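You operate a simulated robot arm through the tools that you are given. There is no shell and no other tool.

You run a simulated robot arm. Do the job below in one go: nothing can be reset, and whatever is moved stays where it is left.

## Task
Shut down the grey bench: slider up, plate wiped, readout and tester off.
Fine: the run-out tester; wipe with the blue pad and put it back. What is to be rubbed or washed off counts as gone when no trace of it is left.

The check looks at the end state, three seconds after you hand in, the way a careful person would. Anything else that was tipped, shoved, dropped, spilled or broken makes it a failure.

## Robot
A 7-joint arm with a two-finger parallel gripper, fixed in place. Base frame: the origin is at the foot of the arm, x ahead of it, y to its left, z up; the work surface is at about z = 0.84. Readings come in m, rad, newtons and seconds.
With the tool pointing down near the work surface it reaches from about 0.3 to 0.7 m from the base axis. Its first joint turns from -1.152 to 1.152 rad. Payload 1.57 kg.
The TCP is the grasp point between the finger pads, 0.03 m short of the fingertips. In the tool frame z runs along the fingers and y along their closing line. Largest opening 0.11 m; finger width 0.024, thickness 0.012; the body of the gripper, 0.048 by 0.112 m, starts 0.078 m behind the TCP.
Orientation is that of the tool frame in the base frame, as [roll, pitch, yaw] about the fixed x, y, z axes, in that order (R = Rz(yaw) Ry(pitch) Rx(roll)). With the fingers straight down and closing along the base's y, the tool's x points along the base's -x, its y along +y and its z along -z.

## Interface
- The arm moves only by the tool apply_moves. Its argument "deltas" is a list of rows, each an object of numbers (a shift or turn left out is 0, a gripper value left out holds the last): "rx", "ry", "rz": the turn, a rotation vector about the tool's x, y, z in units of 6 degrees (1.0 is 6 degrees); "tx", "ty", "tz": the shift along the tool's x, y, z in units of 40 mm (1.0 is 40 mm); "fingers": the opening, from 0 (shut) to 1 (fully open). In form: [{"rx": .., "ry": .., "rz": .., "tx": .., "ty": .., "tz": .., "fingers": ..}, ...]. A call has 1 to 20 rows; each row shifts and turns the commanded pose from where the row before left it, along the tool's axes as they then stand. A call with a number of a shift or a turn outside -1 to 1 is refused whole. Rows are played at 5 a second. More than 0.05 m and 0.15 rad between two rows, or a gripper value outside its range, and nothing of the call is played. Where a pose cannot be reached the arm comes as near as it can. A force on the tool above 40 N (or 10 N above the force at the start of the call, whichever is more), or a blocked arm, ends the call early, and 0.2 s more pass. The fingers move at their own pace (about 0.108 m/s each) and stop on an object; they squeeze with about 33 N. The grip force told is the motor's: it shows also when the fingers shut on nothing. Time passes only in rows, and 0.2 s behind the last, so rows that do not move let the fingers close. It gives the time, the measured TCP pose, the force on the tool (base axes), the opening and the grip force at its end, in the units of the frame above (readings bear some noise), with the torque about the TCP (base axes, N m) and any sound that the robot's microphone picked up.
- Cameras (640 x 400 px; columns grow to the right, rows downward): "scene" is fixed at [0.1576, -0.3785, 1.4057]; the picture's right is [0.81, -0.59, 0.00], its down [-0.30, -0.41, -0.86] and it looks along [0.50, 0.69, -0.51] (base axes); focal length 215 px, centre (320, 200). "wrist" rides on the gripper at [0.07, 0.016, -0.141] in the tool frame; the picture's right is [-0.23, 0.97, 0.00], its down [-0.85, -0.20, -0.48] and it looks along [-0.47, -0.11, 0.88] (tool axes); focal length 222 px, centre (320, 200). There is no depth. A picture from a camera that has moved, and an enlarged one, comes with that camera's place and axes in the base frame and with its lens. The place of the scene camera against the robot may be out by one fixed shift of up to 0.012 m in any direction.
- snapshot(camera): a new picture of that camera. The clock stands still meanwhile.
- close_up(camera, box): a new picture of the part [left, top, right, bottom] of that camera's present view, enlarged. The clock stands still meanwhile.
- close_job(): hands the job in; it is judged then, once.

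Nothing tells you positions but the pictures and the camera data. Unless the task says otherwise, let go and move clear before handing in.

The tools are called after "Emit:" as a command line: name --argument value ..., lists and objects as JSON in quotes. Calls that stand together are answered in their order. apply_moves: Moves the arm, as the interface text tells. Its arguments: {"type":"object","properties":{"deltas":{"type":"array","items":{"type":"object","properties":{"rx":{"type":"number"},"ry":{"type":"number"},"rz":{"type":"number"},"tx":{"type":"number"},"ty":{"type":"number"},"tz":{"type":"number"},"fingers":{"type":"number"}}}}},"required":["deltas"]} The other tools are called the same way: snapshot (camera) takes a picture; close_up (camera, box) takes an enlarged picture of a part of a camera's view; close_job () hands the job in.

At the start:

```text
t: 0.0
tool_pos: [0.3477, -0.008, 1.3]
tool_rot: [3.138, 0.001, 3.141]
ft_force: [-0.2, 0.1, 0.3]
moment: [0.0, 0.0, -0.01]
opening: 0.1102
gripper_force: 0.1
```

scene: 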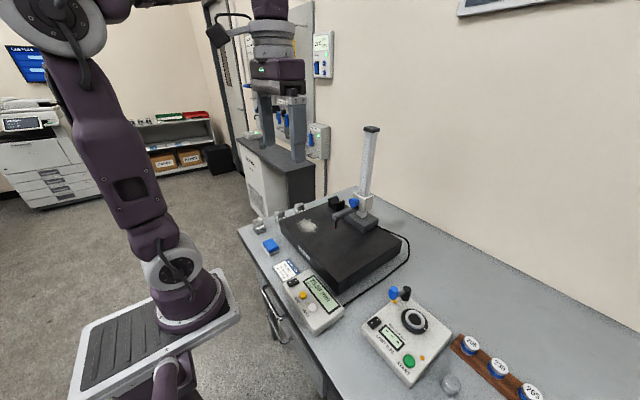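
wrist: 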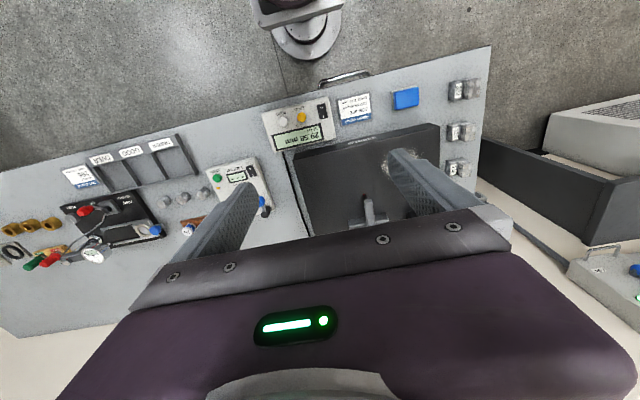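

I see a grey bench with a black granite plate with a white smudge, a height gauge (slider) at its back, a readout box, a tester box, a blue pad and other items. I'll look closer before moving anything.

Emit:
close_up --camera "scene" --box '[230, 110, 430, 235]'

Emit:
close_up --camera "scene" --box '[230, 220, 390, 320]'

Emit:
close_up --camera "scene" --box '[340, 275, 560, 400]'

Emit:
close_up --camera "wrist" --box '[240, 60, 500, 230]'

Emit:
close_up --camera "wrist" --box '[0, 110, 280, 285]'

```text
3.20 times, centred on (330, 172) of scene
camera zoom: at [0.1576, -0.3785, 1.4057], right [0.81, -0.59, 0.0], down [-0.3, -0.41, -0.86], along [0.5, 0.69, -0.51], focal length 689 px, centre (288, 288)
```

zoom: 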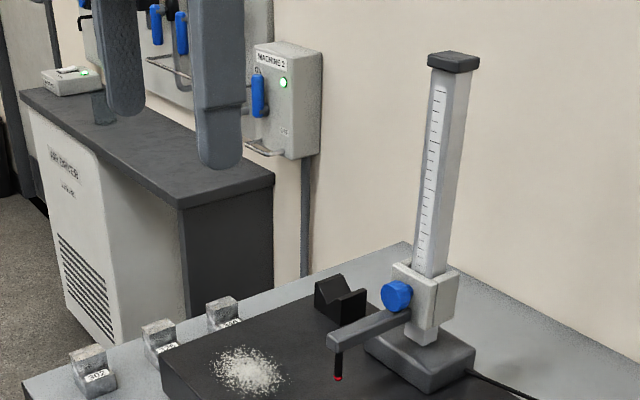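

```text
4.00 times, centred on (310, 270) of scene
camera zoom: at [0.1576, -0.3785, 1.4057], right [0.81, -0.59, 0.0], down [-0.3, -0.41, -0.86], along [0.5, 0.69, -0.51], focal length 861 px, centre (360, -80)
```

zoom: 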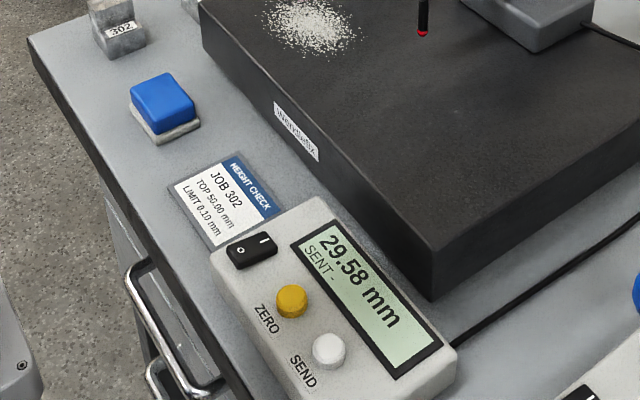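

```text
2.91 times, centred on (450, 338) of scene
camera zoom: at [0.1576, -0.3785, 1.4057], right [0.81, -0.59, 0.0], down [-0.3, -0.41, -0.86], along [0.5, 0.69, -0.51], focal length 626 px, centre (-58, -200)
```

zoom: 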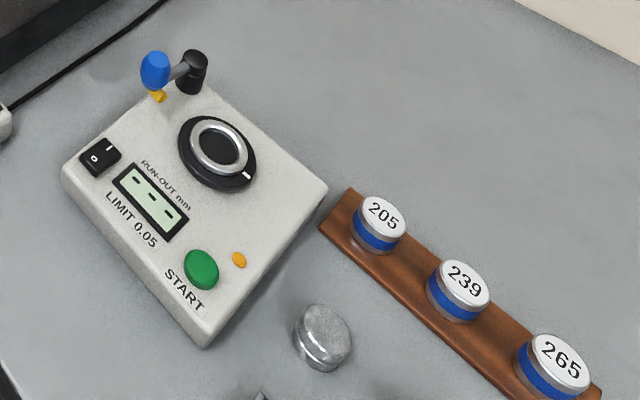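

```text
2.35 times, centred on (370, 145) of wrist
camera zoom: at [0.2781, 0.0076, 1.4416], right [0.23, 0.97, 0.0], down [0.85, -0.2, 0.48], along [0.47, -0.11, -0.88], focal length 523 px, centre (202, 329)
```

zoom: 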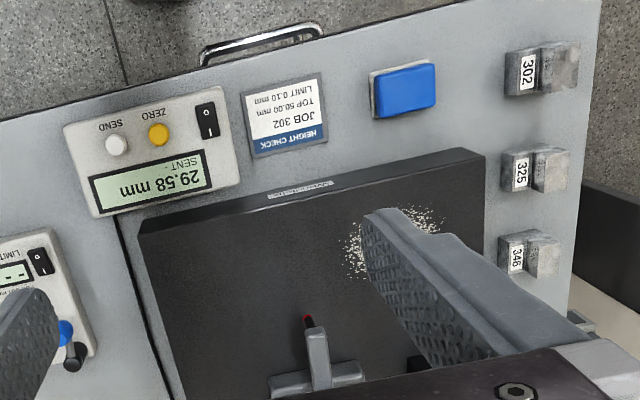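

```text
2.29 times, centred on (140, 198) of wrist
camera zoom: at [0.2781, 0.0076, 1.4416], right [0.23, 0.97, 0.0], down [0.85, -0.2, 0.48], along [0.47, -0.11, -0.88], focal length 508 px, centre (731, 206)
```

zoom: 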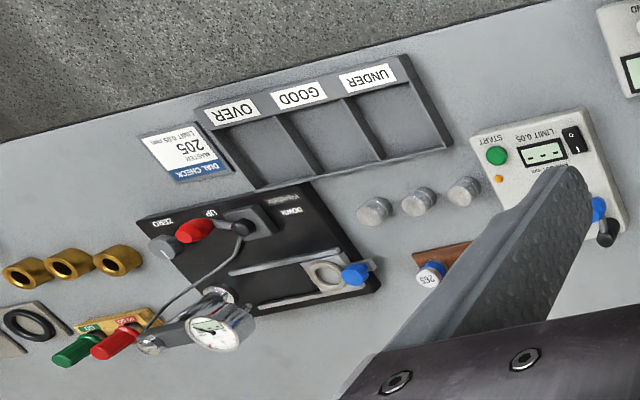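

The bench's front edge runs at about x = 0.30. I put the blue pad near (0.365, 0.197), the readout switch near (0.346, 0.0), the tester switch near (0.45, -0.22) and the gauge column near (0.70, 0.09). I'll lower the wrist camera to measure these better.

Emit:
apply_moves --deltas '[{"ty": 1, "tz": 1}, {"ty": 1, "tz": 1}, {"ty": 1, "tz": 1}, {"ty": 0.5, "tz": 0.75}, {}]'

Emit:
snapshot --camera "wrist"

Emit:
snapshot --camera "scene"

```text
refused: row 1 steps farther than a row can; nothing moved
```

```text
taken
camera wrist: at [0.2781, 0.0076, 1.4416], right [0.23, 0.97, 0.0], down [0.85, -0.2, 0.48], along [0.47, -0.11, -0.88], focal length 222 px, centre (320, 200)
```

wrist: 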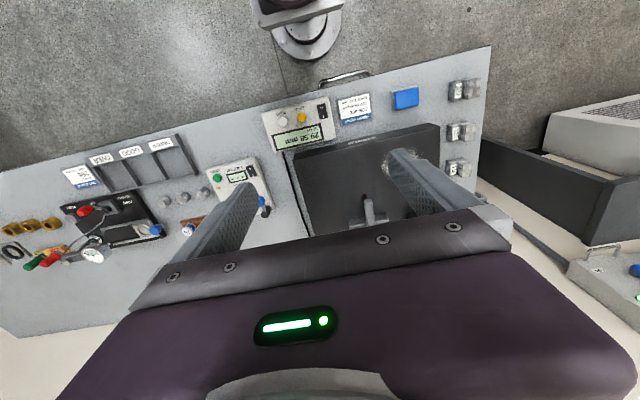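

```text
taken
```

scene: 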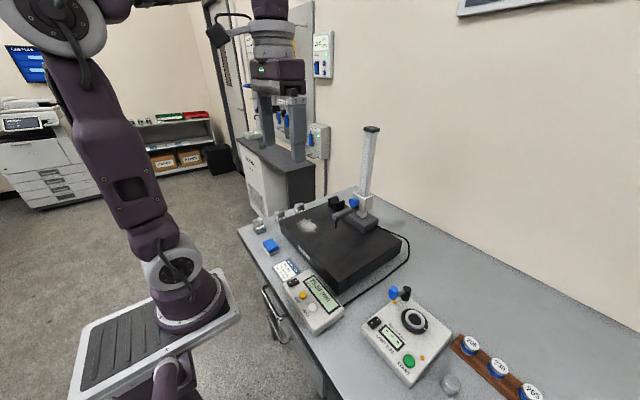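

The combined step was too long, so nothing moved. I'll use smaller rows to go over the pad and readout.

Emit:
apply_moves --deltas '[{"ty": 0.8, "tz": 0.8}, {"ty": 0.8, "tz": 0.8}, {"ty": 0.8, "tz": 0.8}, {"ty": 0.8, "tz": 0.8}, {"tz": 0.8}, {}]'

Emit:
snapshot --camera "wrist"

```text
t: 1.4
tool_pos: [0.349, 0.1216, 1.1408]
tool_rot: [3.137, 0.0, 3.141]
ft_force: [0.2, 0.2, -0.7]
moment: [0.0, 0.04, 0.03]
opening: 0.11
gripper_force: 0.1
```

```text
taken
camera wrist: at [0.2796, 0.137, 1.2814], right [0.23, 0.97, 0.0], down [0.85, -0.2, 0.48], along [0.47, -0.11, -0.88], focal length 222 px, centre (320, 200)
```

wrist: 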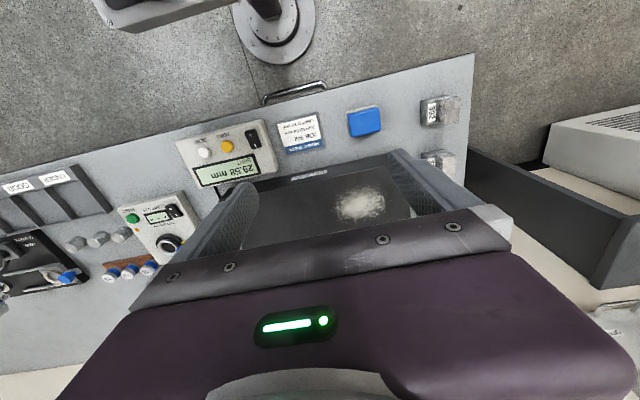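

Emit:
close_up --camera "wrist" --box '[330, 80, 490, 180]'

Emit:
close_up --camera "wrist" --box '[170, 100, 330, 200]'

Emit:
close_up --camera "wrist" --box '[240, 150, 440, 275]'

```text
4.00 times, centred on (410, 130) of wrist
camera zoom: at [0.2796, 0.137, 1.2814], right [0.23, 0.97, 0.0], down [0.85, -0.2, 0.48], along [0.47, -0.11, -0.88], focal length 888 px, centre (-40, 480)
```

zoom: 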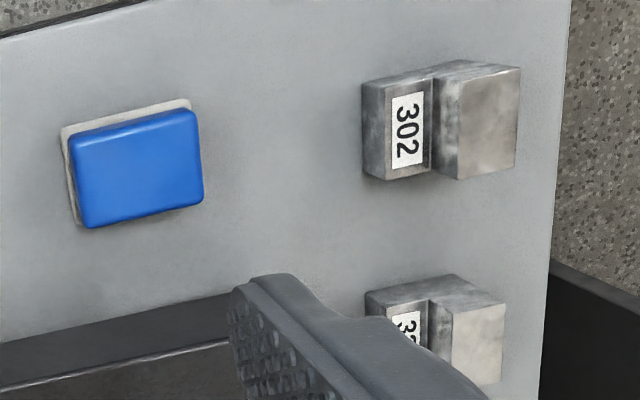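

```text
4.00 times, centred on (250, 150) of wrist
camera zoom: at [0.2796, 0.137, 1.2814], right [0.23, 0.97, 0.0], down [0.85, -0.2, 0.48], along [0.47, -0.11, -0.88], focal length 888 px, centre (600, 400)
```

zoom: 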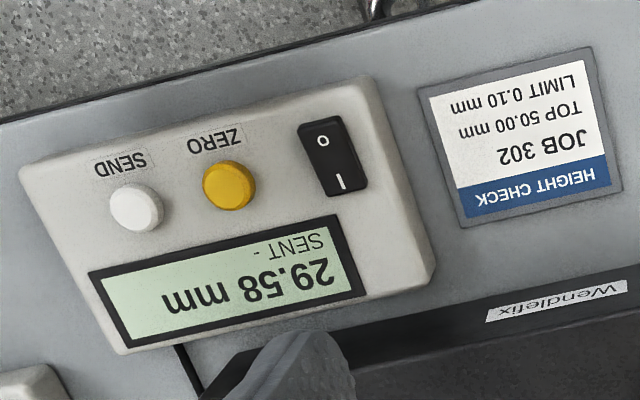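

```text
3.20 times, centred on (340, 212) of wrist
camera zoom: at [0.2796, 0.137, 1.2814], right [0.23, 0.97, 0.0], down [0.85, -0.2, 0.48], along [0.47, -0.11, -0.88], focal length 711 px, centre (256, 160)
```

zoom: 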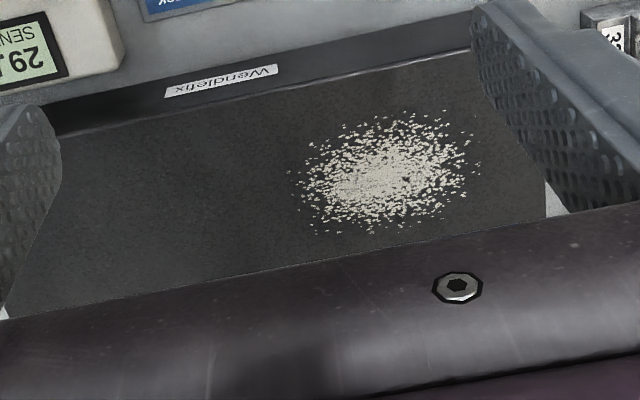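

The blue pad is about 55 x 40 mm, centred near (0.368, 0.198). The dust is around (0.51, 0.165), the plate top is at z≈0.90, and the readout rocker has its O end towards me. Next I'll tilt the tool forward to inspect the height gauge.

Emit:
apply_moves --deltas '[{"ry": -1, "ty": -0.2}, {"ry": -1, "ty": -0.2}, {"ry": -1, "ty": -0.2}, {"ry": -1, "ty": -0.2}, {"ry": -1, "ty": -0.2}, {"ry": -1, "ty": -0.2}, {"ry": -1, "ty": -0.1}, {}]'

Emit:
snapshot --camera "wrist"

Emit:
snapshot --camera "scene"

```text
t: 3.2
tool_pos: [0.3479, 0.0692, 1.1421]
tool_rot: [3.141, 0.734, 3.14]
ft_force: [0.4, 0.0, 0.4]
moment: [-0.01, -0.01, 0.03]
opening: 0.11
gripper_force: 0.1
```

```text
taken
camera wrist: at [0.2016, 0.0842, 1.1988], right [0.17, 0.97, 0.15], down [0.31, -0.2, 0.93], along [0.93, -0.11, -0.34], focal length 222 px, centre (320, 200)
```

wrist: 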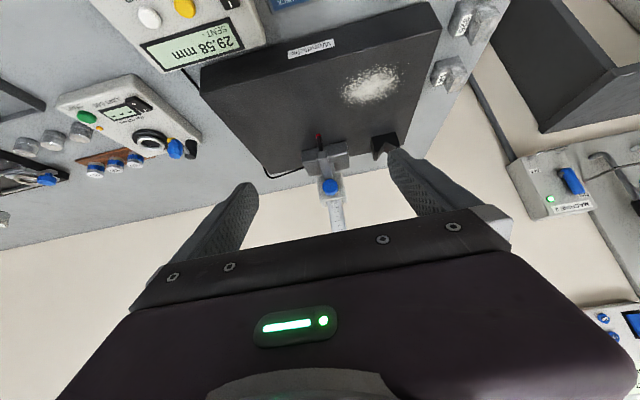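

```text
taken
```

scene: 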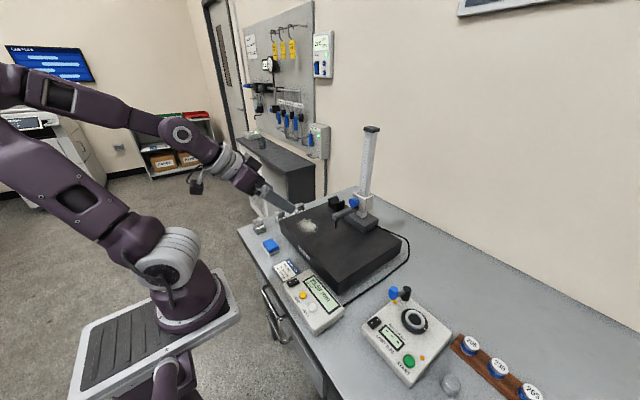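

The wrist view is upside down now (image down is base up), but the gauge shows clearly. I'll zoom in on it.

Emit:
close_up --camera "wrist" --box '[260, 120, 420, 240]'

Emit:
close_up --camera "scene" --box '[320, 120, 420, 240]'

Emit:
close_up --camera "wrist" --box '[40, 60, 220, 190]'

```text
3.33 times, centred on (340, 180) of wrist
camera zoom: at [0.2016, 0.0842, 1.1988], right [0.17, 0.97, 0.15], down [0.31, -0.2, 0.93], along [0.93, -0.11, -0.34], focal length 740 px, centre (253, 267)
```

zoom: 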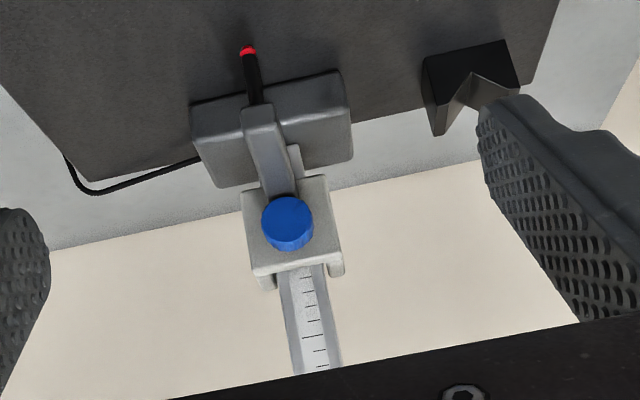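

```text
3.33 times, centred on (370, 180) of scene
camera zoom: at [0.1576, -0.3785, 1.4057], right [0.81, -0.59, 0.0], down [-0.3, -0.41, -0.86], along [0.5, 0.69, -0.51], focal length 717 px, centre (153, 267)
```

zoom: 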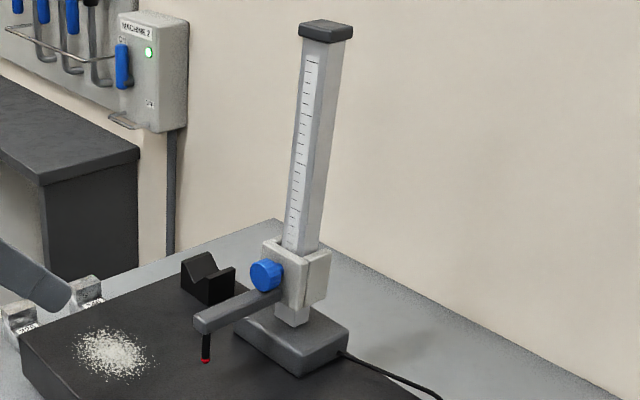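

```text
3.08 times, centred on (130, 125) of wrist
camera zoom: at [0.2016, 0.0842, 1.1988], right [0.17, 0.97, 0.15], down [0.31, -0.2, 0.93], along [0.93, -0.11, -0.34], focal length 684 px, centre (905, 431)
```

zoom: 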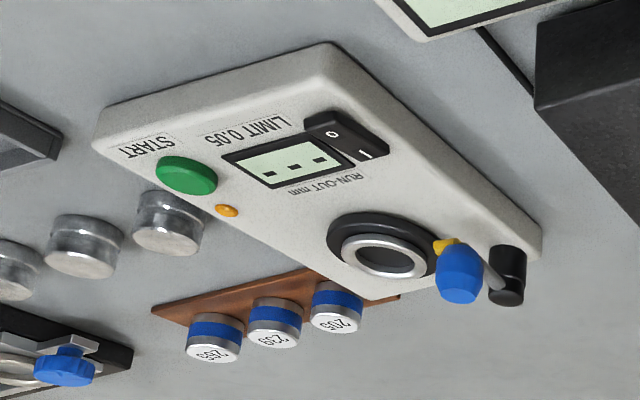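

The gauge's slider has its blue knob at about (0.62, 0.06, 1.024), and its bar runs along -x at z≈1.0 from x≈0.535. I'll return to vertical and hover above the bar to centre on it in y.

Emit:
apply_moves --deltas '[{"ry": 1}, {"ry": 1}, {"ry": 1}, {"ry": 1}, {"ry": 1}, {"ry": 1}, {"ry": 1}, {"tx": -1}, {"tx": -1}, {"tx": -1}, {"tx": -1}, {}]'

Emit:
snapshot --camera "wrist"

Emit:
snapshot --camera "scene"

```text
t: 5.8
tool_pos: [0.5086, 0.0672, 1.1416]
tool_rot: [3.14, 0.0, 3.141]
ft_force: [0.1, -0.3, 0.5]
moment: [0.01, -0.04, -0.04]
opening: 0.1099
gripper_force: 0.1
```

```text
taken
camera wrist: at [0.4393, 0.0846, 1.2831], right [0.23, 0.97, 0.0], down [0.85, -0.2, 0.48], along [0.47, -0.11, -0.88], focal length 222 px, centre (320, 200)
```

wrist: 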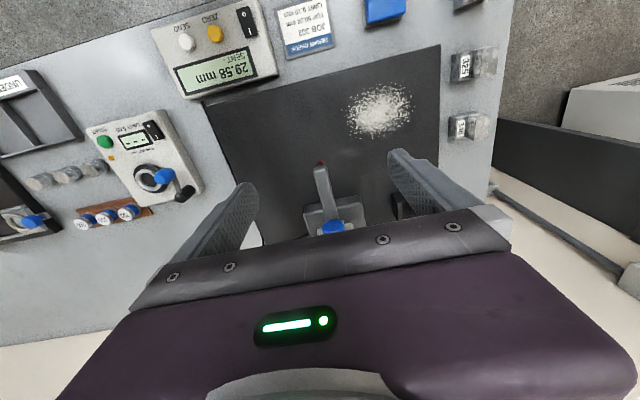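

```text
taken
```

scene: 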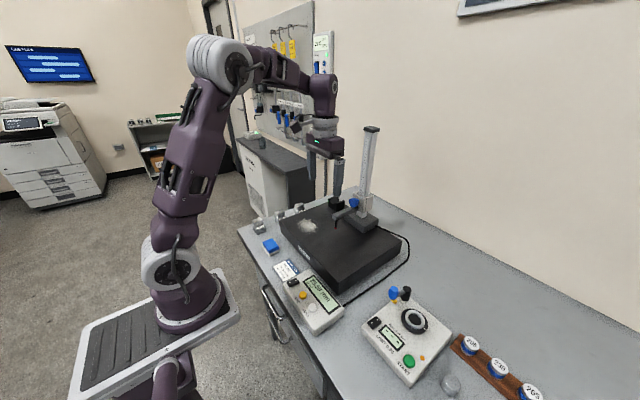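

Emit:
close_up --camera "wrist" --box '[270, 140, 410, 240]'

Emit:
close_up --camera "wrist" --box '[60, 80, 220, 230]'

Emit:
close_up --camera "wrist" --box '[300, 60, 480, 180]'

```text
4.00 times, centred on (340, 190) of wrist
camera zoom: at [0.4393, 0.0846, 1.2831], right [0.23, 0.97, 0.0], down [0.85, -0.2, 0.48], along [0.47, -0.11, -0.88], focal length 888 px, centre (240, 240)
```

zoom: 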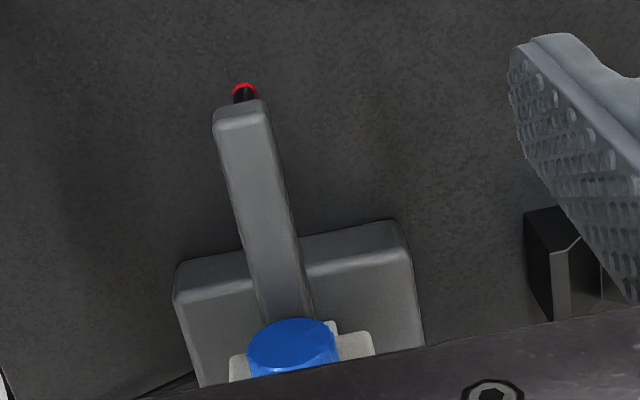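

```text
2.67 times, centred on (140, 155) of wrist
camera zoom: at [0.4393, 0.0846, 1.2831], right [0.23, 0.97, 0.0], down [0.85, -0.2, 0.48], along [0.47, -0.11, -0.88], focal length 592 px, centre (800, 320)
```

zoom: 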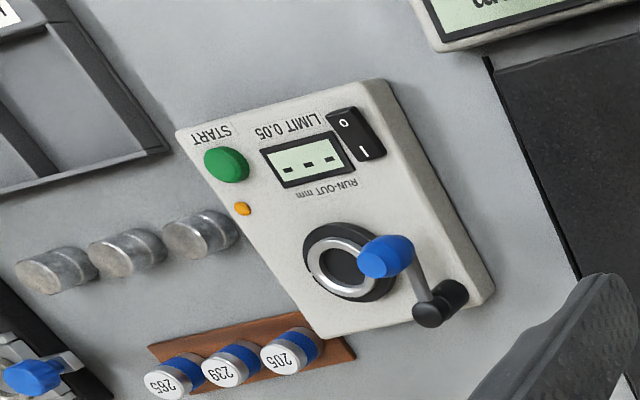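

```text
3.33 times, centred on (390, 120) of wrist
camera zoom: at [0.4393, 0.0846, 1.2831], right [0.23, 0.97, 0.0], down [0.85, -0.2, 0.48], along [0.47, -0.11, -0.88], focal length 740 px, centre (87, 467)
```

zoom: 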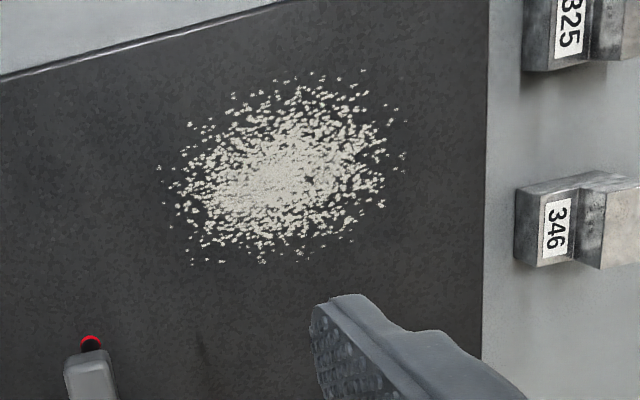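

The bar lies at y≈0.060, is about 17 mm wide and sits at z≈1.0. I'll descend around it at x≈0.58, close gently, and see what the readings say before lifting.

Emit:
apply_moves --deltas '[{"tx": -0.9, "ty": -0.09, "fingers": 0.6}, {"tx": -0.885, "ty": -0.09}, {"tz": 0.9}, {"tz": 0.9}, {"tz": 0.9}, {"tz": 0.8}, {}]'

Emit:
close_up --camera "scene" --box '[300, 120, 420, 240]'

Emit:
snapshot --camera "wrist"

```text
t: 7.4
tool_pos: [0.5788, 0.0617, 1.0019]
tool_rot: [3.139, -0.001, -3.141]
ft_force: [-0.2, -0.6, -0.3]
moment: [-0.01, -0.03, -0.01]
opening: 0.066
gripper_force: 0.1
```

```text
3.33 times, centred on (360, 180) of scene
camera zoom: at [0.1576, -0.3785, 1.4057], right [0.81, -0.59, 0.0], down [-0.3, -0.41, -0.86], along [0.5, 0.69, -0.51], focal length 717 px, centre (187, 267)
```

zoom: 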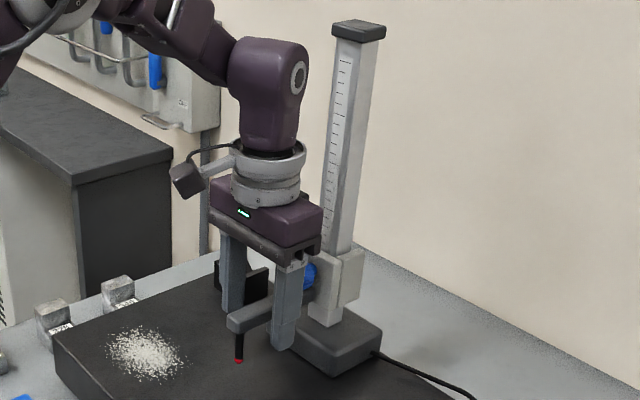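

```text
taken
camera wrist: at [0.5094, 0.0782, 1.1429], right [0.23, 0.97, 0.0], down [0.85, -0.2, 0.48], along [0.47, -0.11, -0.88], focal length 222 px, centre (320, 200)
```

wrist: 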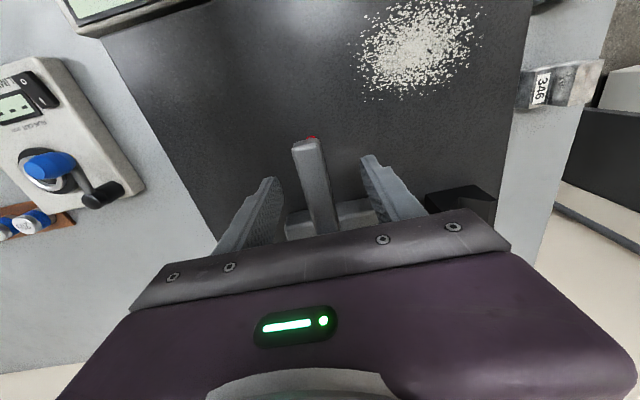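

The fingers straddle the bar cleanly, well clear of the knob and probe. Now I'll close on it.

Emit:
apply_moves --deltas '[{"fingers": 0.3}, {"fingers": 0.1}, {"fingers": 0.05}, {"fingers": 0}, {}]'

Emit:
snapshot --camera "wrist"

```text
t: 8.6
tool_pos: [0.5786, 0.0595, 1.002]
tool_rot: [-3.141, 0.0, 3.14]
ft_force: [-1.3, -21.7, -3.9]
moment: [-0.41, -0.01, 0.23]
opening: 0.0195
gripper_force: 33.8
```

```text
taken
camera wrist: at [0.5096, 0.0766, 1.1432], right [0.23, 0.97, 0.0], down [0.86, -0.2, 0.48], along [0.47, -0.11, -0.88], focal length 222 px, centre (320, 200)
```

wrist: 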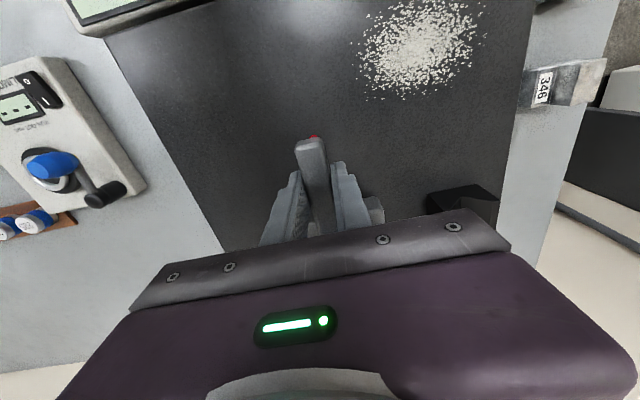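

The grip is on (opening 19.5 mm), but there is about 22 N of side load towards -y. I'll shift about 2 mm to relieve it before lifting.

Emit:
apply_moves --deltas '[{"ty": -0.055}, {}]'

```text
t: 9.2
tool_pos: [0.5794, 0.0596, 1.0023]
tool_rot: [3.138, 0.001, 3.141]
ft_force: [-3.3, -11.0, 1.1]
moment: [-0.4, 0.2, -0.07]
opening: 0.02
gripper_force: 33.9
```

Emit:
apply_moves --deltas '[{"ty": -0.05}, {}]'

Emit:
close_up --camera "scene" --box '[280, 200, 420, 310]'

```text
t: 9.8
tool_pos: [0.5793, 0.0605, 1.0024]
tool_rot: [3.137, 0.0, -3.141]
ft_force: [-6.4, 6.5, 0.3]
moment: [-0.52, 0.02, -0.74]
opening: 0.0195
gripper_force: 33.6
```

```text
3.64 times, centred on (350, 255) of scene
camera zoom: at [0.1574, -0.3783, 1.4058], right [0.81, -0.59, 0.0], down [-0.3, -0.41, -0.86], along [0.5, 0.69, -0.51], focal length 783 px, centre (211, 0)
```

zoom: 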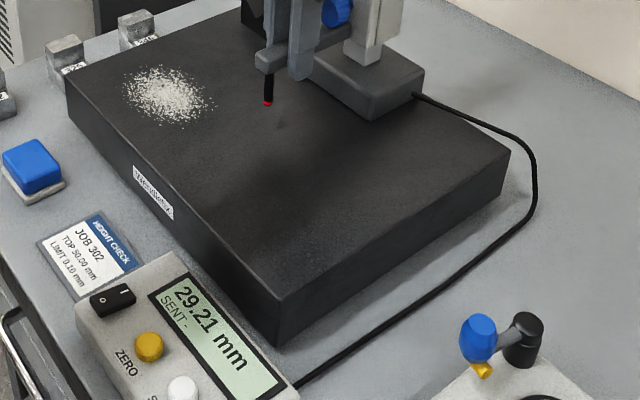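

The readout changed to 29.21 mm, so the slider does move and isn't locked. I'll lift 10 mm first and check that the readout follows.

Emit:
apply_moves --deltas '[{"tz": -0.1}, {"tz": -0.15}, {}]'

Emit:
close_up --camera "scene" --box '[280, 170, 420, 310]'

```text
t: 10.6
tool_pos: [0.5789, 0.0598, 1.0124]
tool_rot: [3.137, 0.0, -3.14]
ft_force: [-4.0, 19.8, -3.5]
moment: [-0.39, 0.38, -0.86]
opening: 0.0195
gripper_force: 33.0
```

```text
2.86 times, centred on (350, 240) of scene
camera zoom: at [0.1575, -0.3779, 1.4059], right [0.81, -0.59, 0.0], down [-0.3, -0.42, -0.86], along [0.5, 0.69, -0.51], focal length 615 px, centre (234, 86)
```

zoom: 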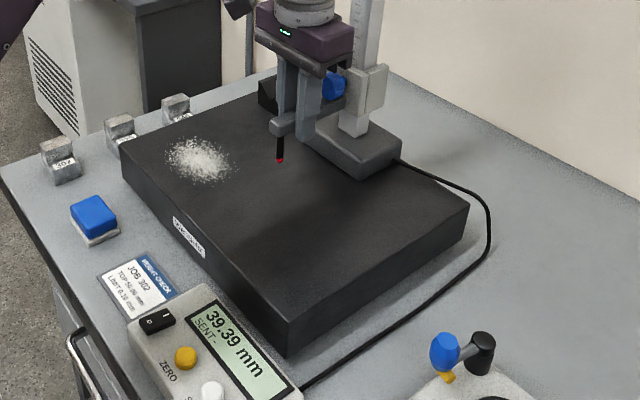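

The slider follows freely: the readout shows 39.39 mm after a 10 mm lift. I'll continue up, easing the side load.

Emit:
apply_moves --deltas '[{"ty": 0.03, "tz": -0.4}, {"ty": 0.01, "tz": -0.5}, {"tz": -0.5}, {"tz": -0.5}, {"tz": -0.5}, {"tz": -0.4}, {}]'

Emit:
close_up --camera "scene" --box '[270, 60, 450, 310]'

```text
t: 12.2
tool_pos: [0.5803, 0.0595, 1.1234]
tool_rot: [3.135, 0.0, -3.141]
ft_force: [-8.8, 26.6, 1.3]
moment: [-0.2, -0.05, -0.4]
opening: 0.0198
gripper_force: 33.9
```

```text
1.60 times, centred on (360, 185) of scene
camera zoom: at [0.1573, -0.3777, 1.406], right [0.81, -0.59, 0.0], down [-0.3, -0.42, -0.86], along [0.5, 0.69, -0.51], focal length 344 px, centre (256, 224)
```

zoom: 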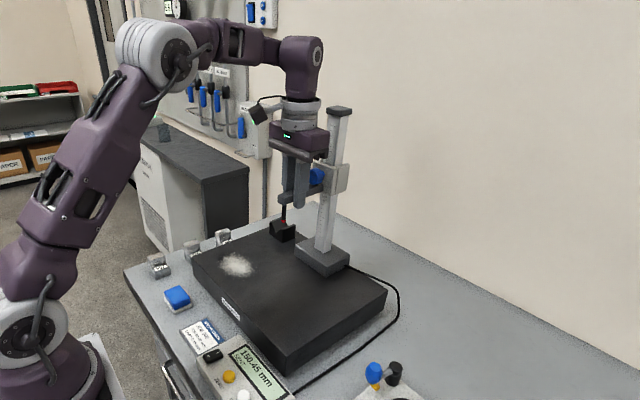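

Readout is at 150 mm and the carriage is well up the column, but the side load has grown to 27 N. I'll correct y and let it settle.

Emit:
apply_moves --deltas '[{"ty": 0.05}, {}, {}]'

Emit:
close_up --camera "scene" --box '[310, 110, 420, 240]'

```text
t: 13.0
tool_pos: [0.5788, 0.0593, 1.1232]
tool_rot: [3.138, 0.001, -3.141]
ft_force: [-10.9, 12.1, 1.1]
moment: [-0.15, -0.35, 0.45]
opening: 0.0196
gripper_force: 33.7
```

```text
3.08 times, centred on (365, 175) of scene
camera zoom: at [0.1572, -0.3781, 1.4059], right [0.81, -0.59, 0.0], down [-0.3, -0.41, -0.86], along [0.5, 0.69, -0.51], focal length 662 px, centre (182, 277)
```

zoom: 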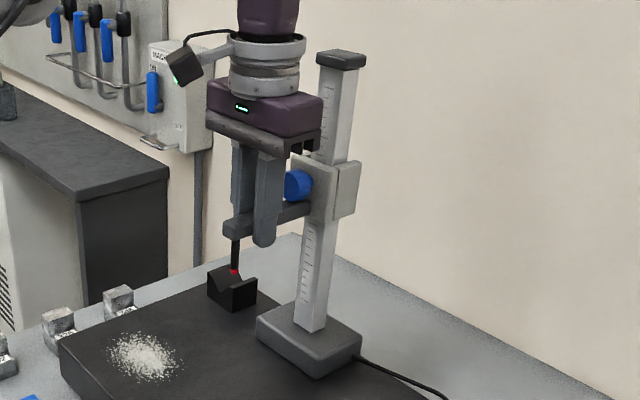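

There's about 70 mm of travel left before the cap. I'll keep lifting with small side corrections.

Emit:
apply_moves --deltas '[{"tx": 0.025, "ty": 0.03, "tz": -0.35}, {"tz": -0.35}, {"tz": -0.35}, {"tz": -0.25}, {}]'

Emit:
close_up --camera "scene" --box '[310, 90, 420, 220]'

Emit:
close_up --camera "scene" --box '[280, 260, 360, 320]'

```text
t: 14.2
tool_pos: [0.5784, 0.0596, 1.1726]
tool_rot: [3.141, -0.002, -3.141]
ft_force: [5.5, -12.5, -31.4]
moment: [-0.13, -0.01, 0.47]
opening: 0.0199
gripper_force: 33.6
```

```text
3.08 times, centred on (365, 155) of scene
camera zoom: at [0.1583, -0.3789, 1.4055], right [0.81, -0.59, 0.0], down [-0.3, -0.41, -0.86], along [0.5, 0.69, -0.51], focal length 662 px, centre (182, 338)
```

zoom: 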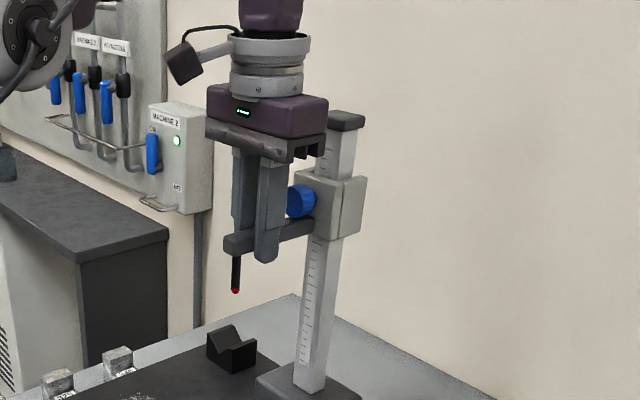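

```text
6.67 times, centred on (320, 290) of scene
camera zoom: at [0.1583, -0.3789, 1.4055], right [0.81, -0.59, 0.0], down [-0.3, -0.41, -0.86], along [0.5, 0.69, -0.51], focal length 1435 px, centre (320, -400)
```

zoom: 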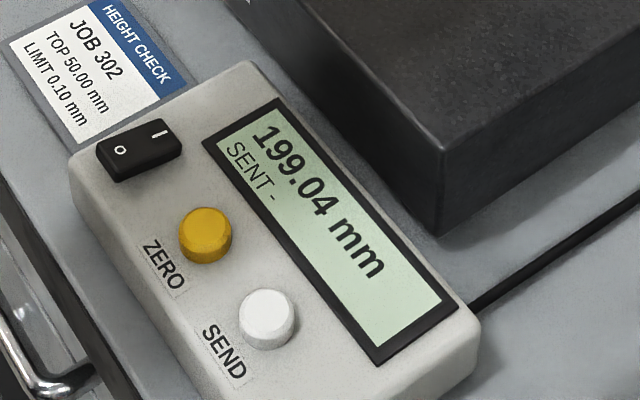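

The slider has hit its upper stop: readout 199.04 mm and 31 N pulling down on the tool. I'll back off the excess so it rests unloaded, then see the readout.

Emit:
apply_moves --deltas '[{"tz": 0.06, "ty": -0.03}, {}, {}]'

Emit:
close_up --camera "scene" --box '[280, 260, 360, 320]'

```text
t: 15.0
tool_pos: [0.5782, 0.0606, 1.1732]
tool_rot: [3.14, 0.003, 3.141]
ft_force: [8.5, -11.5, -4.5]
moment: [-0.75, 0.38, 0.69]
opening: 0.0196
gripper_force: 33.5
```

```text
6.67 times, centred on (320, 290) of scene
camera zoom: at [0.1579, -0.3789, 1.4056], right [0.81, -0.59, 0.0], down [-0.3, -0.41, -0.86], along [0.5, 0.69, -0.51], focal length 1435 px, centre (320, -400)
```

zoom: 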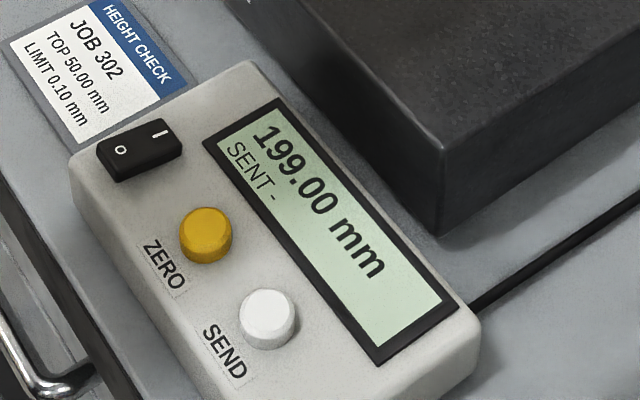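

The load is now small and the readout holds at 199.00 mm. I'll release slowly and check that the slider stays up.

Emit:
apply_moves --deltas '[{"ty": -0.02, "tx": -0.015}, {}, {"fingers": 0.25}, {}, {"fingers": 0.45}, {}]'

Emit:
close_up --camera "scene" --box '[280, 260, 360, 320]'

Emit:
close_up --camera "scene" --box '[310, 90, 420, 220]'

```text
t: 16.4
tool_pos: [0.5784, 0.0599, 1.1733]
tool_rot: [3.138, 0.0, 3.141]
ft_force: [0.0, -0.2, -0.3]
moment: [0.02, 0.0, 0.04]
opening: 0.0495
gripper_force: 0.0
```

```text
6.67 times, centred on (320, 290) of scene
camera zoom: at [0.1576, -0.3785, 1.4057], right [0.81, -0.59, 0.0], down [-0.3, -0.41, -0.86], along [0.5, 0.69, -0.51], focal length 1435 px, centre (320, -400)
```

zoom: 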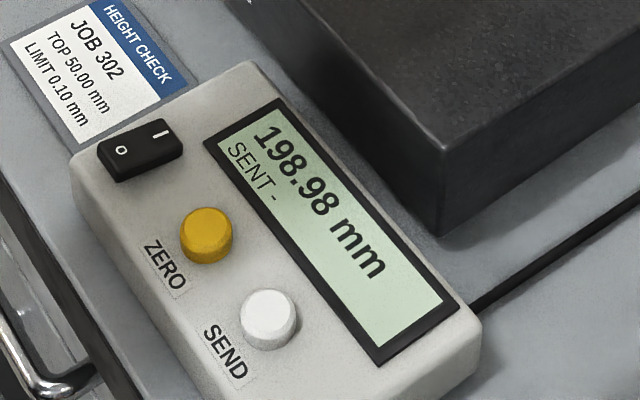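

```text
3.08 times, centred on (365, 155) of scene
camera zoom: at [0.1576, -0.3785, 1.4057], right [0.81, -0.59, 0.0], down [-0.3, -0.41, -0.86], along [0.5, 0.69, -0.51], focal length 662 px, centre (182, 338)
```

zoom: 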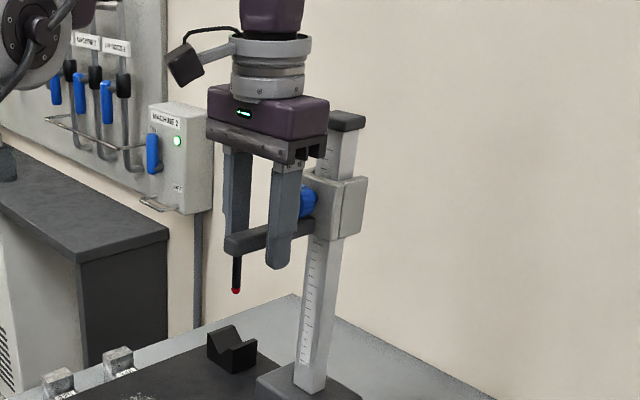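

The slider stays up at 198.98 mm. I'll rise clear of it, then go across to hover over the blue pad.

Emit:
apply_moves --deltas '[{"tz": -0.8}, {"tz": -0.9}, {"tx": 0.9}, {"tx": 0.9}, {"tx": 0.9}, {"tx": 0.9}, {"tx": 0.85, "ty": 0.4}, {"tx": 0.8, "ty": 0.5}, {"ty": 0.8, "tz": 0.5}, {"ty": 0.8, "tz": 0.5}, {"ty": 0.95, "fingers": 1}, {"tz": 0.9}, {"tz": 0.9}, {"tz": 0.9}, {}]'

Emit:
snapshot --camera "wrist"

Emit:
snapshot --camera "scene"

```text
t: 19.6
tool_pos: [0.3696, 0.1965, 1.0805]
tool_rot: [3.137, 0.001, -3.141]
ft_force: [-0.5, -0.2, 0.1]
moment: [0.02, -0.02, 0.0]
opening: 0.11
gripper_force: 0.0
out of reach, approached as far as the arm can: row 2
```

```text
taken
camera wrist: at [0.2996, 0.2135, 1.2218], right [0.23, 0.97, 0.0], down [0.85, -0.2, 0.48], along [0.47, -0.11, -0.88], focal length 222 px, centre (320, 200)
```

wrist: 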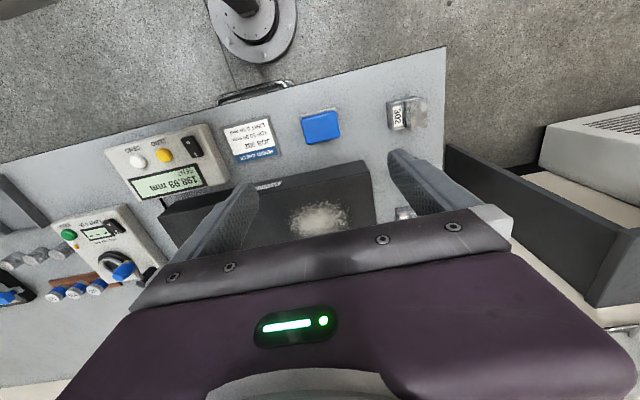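

```text
taken
```

scene: 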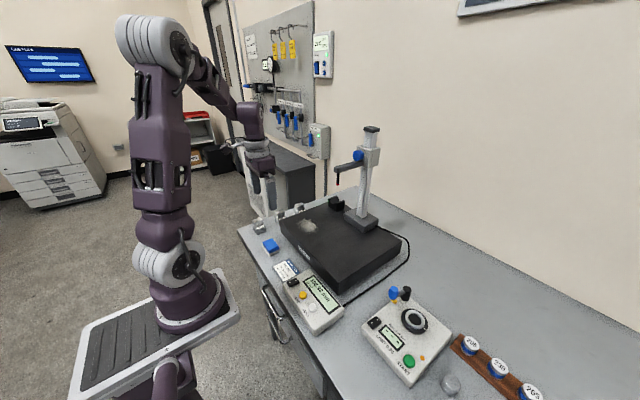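

Emit:
close_up --camera "wrist" --box '[270, 80, 430, 180]'

Emit:
close_up --camera "wrist" --box '[90, 100, 250, 220]'

Emit:
close_up --camera "scene" --box '[240, 220, 320, 280]'

```text
4.00 times, centred on (350, 130) of wrist
camera zoom: at [0.2996, 0.2135, 1.2218], right [0.23, 0.97, 0.0], down [0.85, -0.2, 0.48], along [0.47, -0.11, -0.88], focal length 888 px, centre (200, 480)
```

zoom: 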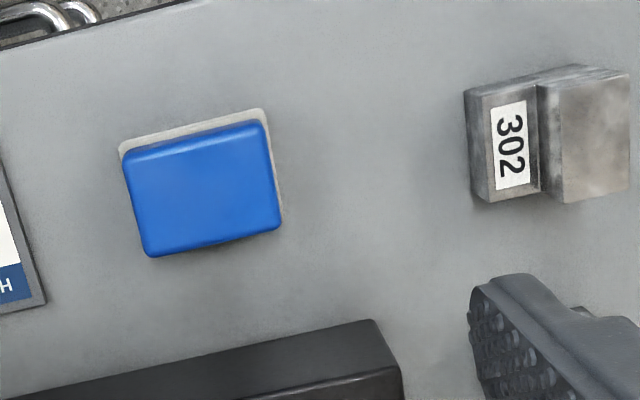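

```text
3.33 times, centred on (170, 160) of wrist
camera zoom: at [0.2996, 0.2135, 1.2218], right [0.23, 0.97, 0.0], down [0.85, -0.2, 0.48], along [0.47, -0.11, -0.88], focal length 740 px, centre (820, 333)
```

zoom: 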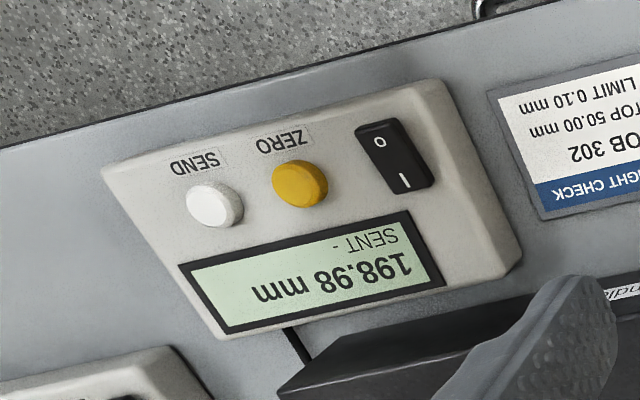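

```text
6.67 times, centred on (280, 250) of scene
camera zoom: at [0.1576, -0.3785, 1.4057], right [0.81, -0.59, 0.0], down [-0.3, -0.41, -0.86], along [0.5, 0.69, -0.51], focal length 1435 px, centre (587, -133)
```

zoom: 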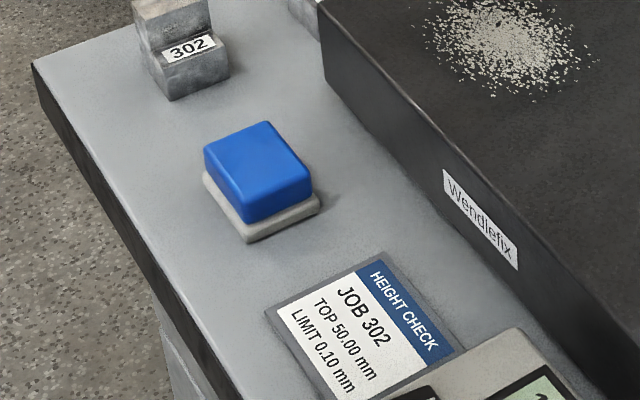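

The pad is centred at about (0.367, 0.199), with a blue body on a grey felt and its top at z≈0.866. I'll descend with the fingers on either side, tips just above the felt.

Emit:
apply_moves --deltas '[{"tx": 0.06, "ty": 0.06, "tz": 0.8, "fingers": 0.85}, {"tz": 1}, {"tz": 1}, {"tz": 1}, {"tz": 0.7}, {}]'

Emit:
snapshot --camera "wrist"

Emit:
close_up --camera "scene" --box '[230, 190, 330, 280]'

```text
t: 21.0
tool_pos: [0.3657, 0.1999, 0.9023]
tool_rot: [3.137, 0.001, 3.141]
ft_force: [-0.5, 0.7, -0.4]
moment: [0.02, 0.03, -0.01]
opening: 0.0935
gripper_force: 0.2
```

```text
taken
camera wrist: at [0.2971, 0.2165, 1.0428], right [0.23, 0.97, 0.0], down [0.85, -0.2, 0.48], along [0.47, -0.11, -0.88], focal length 222 px, centre (320, 200)
```

wrist: 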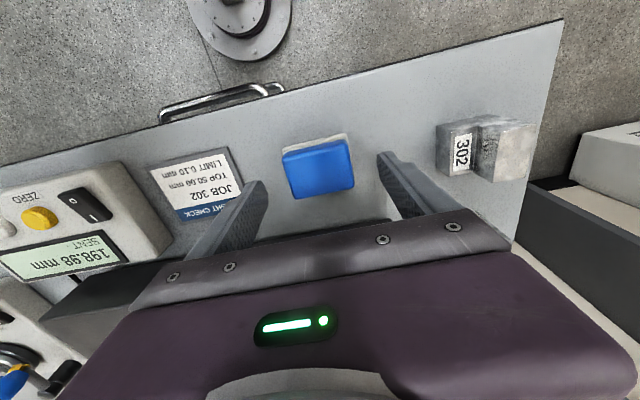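

```text
4.44 times, centred on (280, 235) of scene
camera zoom: at [0.1576, -0.3785, 1.4057], right [0.81, -0.59, 0.0], down [-0.3, -0.41, -0.86], along [0.5, 0.69, -0.51], focal length 956 px, centre (498, 44)
```

zoom: 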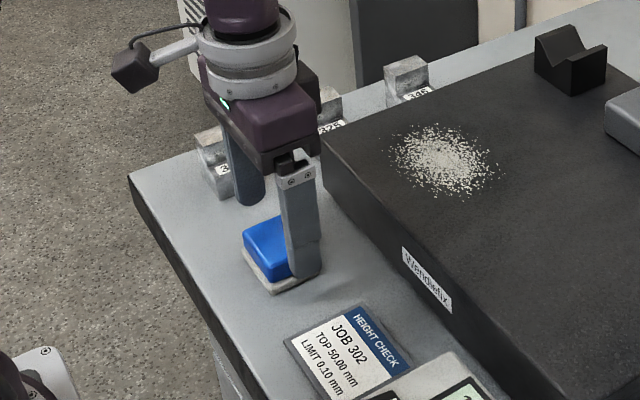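

The fingers are centred on the pad in y, tips at about z=0.872. I'll go down another 20 mm and close.

Emit:
apply_moves --deltas '[{"tz": 0.25}, {"tz": 0.25}, {}]'

Emit:
close_up --camera "scene" --box '[240, 210, 320, 270]'

Emit:
close_up --camera "wrist" --box '[220, 90, 440, 230]'

```text
t: 21.8
tool_pos: [0.3671, 0.2001, 0.882]
tool_rot: [3.136, 0.0, 3.14]
ft_force: [0.6, -0.6, 0.5]
moment: [0.0, 0.01, -0.04]
opening: 0.0935
gripper_force: 0.1
```

```text
6.67 times, centred on (280, 240) of scene
camera zoom: at [0.1576, -0.3785, 1.4057], right [0.81, -0.59, 0.0], down [-0.3, -0.41, -0.86], along [0.5, 0.69, -0.51], focal length 1435 px, centre (587, -67)
```

zoom: 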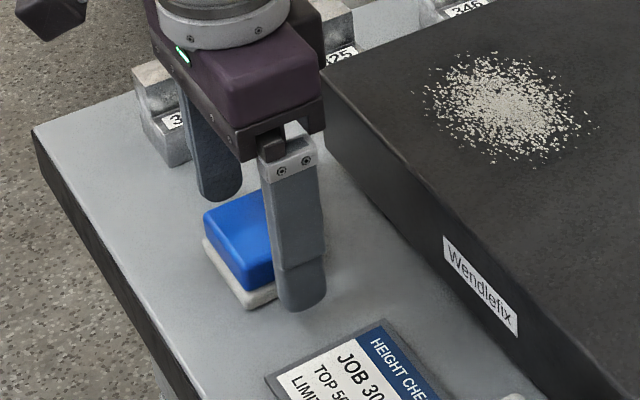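

```text
2.86 times, centred on (330, 160) of wrist
camera zoom: at [0.297, 0.216, 1.0235], right [0.23, 0.97, 0.0], down [0.85, -0.2, 0.48], along [0.47, -0.11, -0.88], focal length 635 px, centre (291, 314)
```

zoom: 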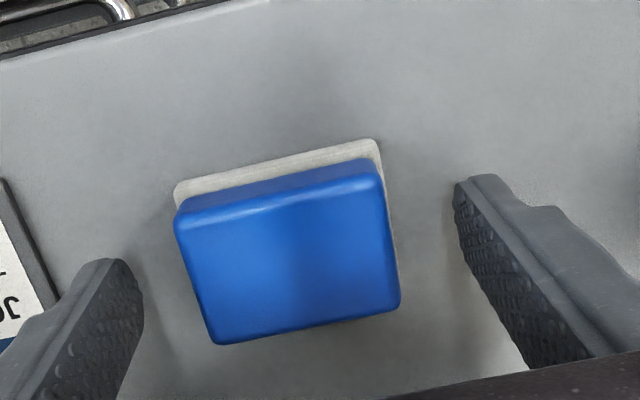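

Both fingers sit evenly beside the pad. Closing now.

Emit:
apply_moves --deltas '[{"fingers": 0.55}, {"fingers": 0.45}, {"fingers": 0.3}, {"fingers": 0.2}, {}, {}]'

Emit:
close_up --camera "wrist" --box '[220, 90, 440, 230]'

```text
t: 23.2
tool_pos: [0.3664, 0.1991, 0.8826]
tool_rot: [3.14, -0.001, -3.141]
ft_force: [-0.7, 0.1, 0.3]
moment: [0.01, 0.04, -0.03]
opening: 0.0549
gripper_force: 32.7
```

```text
2.86 times, centred on (330, 160) of wrist
camera zoom: at [0.297, 0.216, 1.0236], right [0.23, 0.97, 0.0], down [0.85, -0.2, 0.48], along [0.47, -0.11, -0.88], focal length 635 px, centre (291, 314)
```

zoom: 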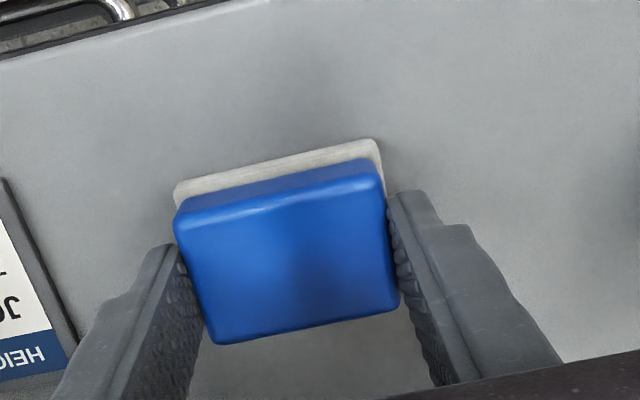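

The pad is gripped at opening 55 mm, with its place at TCP (0.3664, 0.1991, 0.8826) to return to. I'll lift it and carry it over the dust.

Emit:
apply_moves --deltas '[{"tz": -0.5}, {"tz": -0.8}, {"tz": -0.9}, {"tz": -0.8}, {"tx": -0.8, "ty": -0.2}, {"tx": -0.9, "ty": -0.2}, {"tx": -0.9, "ty": -0.2}, {"tx": -0.9, "ty": -0.14}, {}]'

Emit:
snapshot --camera "wrist"

Emit:
close_up --camera "scene" --box '[240, 110, 420, 280]'

```text
t: 25.2
tool_pos: [0.5084, 0.1696, 1.0032]
tool_rot: [3.137, 0.0, 3.141]
ft_force: [-0.1, -0.3, 0.3]
moment: [-0.03, -0.02, 0.02]
opening: 0.0548
gripper_force: 32.7
```

```text
taken
camera wrist: at [0.4392, 0.1859, 1.1441], right [0.23, 0.97, 0.0], down [0.86, -0.2, 0.48], along [0.47, -0.11, -0.88], focal length 222 px, centre (320, 200)
```

wrist: 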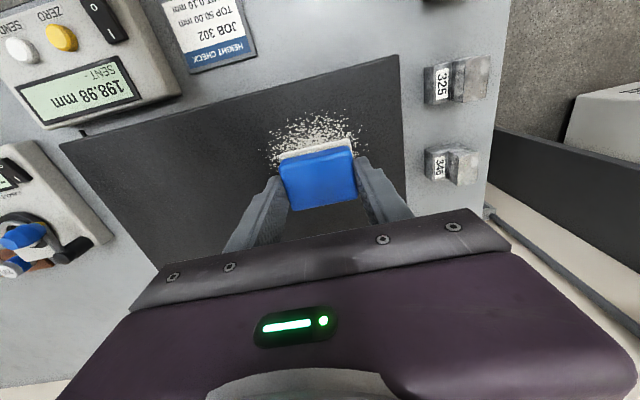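

```text
2.35 times, centred on (330, 195) of scene
camera zoom: at [0.1576, -0.3785, 1.4057], right [0.81, -0.59, 0.0], down [-0.3, -0.41, -0.86], along [0.5, 0.69, -0.51], focal length 506 px, centre (296, 212)
```

zoom: 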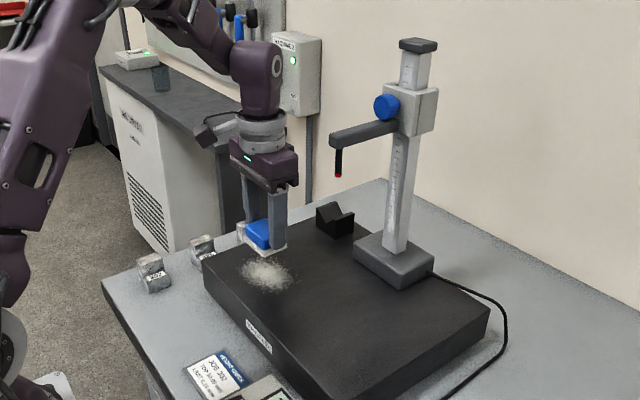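

The pad is held level above the dust and the gauge's probe is well clear. I'll lower it gradually onto the plate.

Emit:
apply_moves --deltas '[{"tz": 0.6}, {"tz": 0.45}, {"tz": 0.1}, {"tz": 0.1}, {}]'

```text
t: 26.4
tool_pos: [0.5068, 0.1713, 0.9521]
tool_rot: [3.137, 0.002, -3.14]
ft_force: [-2.5, -1.0, 14.2]
moment: [-0.16, 0.17, -0.02]
opening: 0.0547
gripper_force: 32.6
```

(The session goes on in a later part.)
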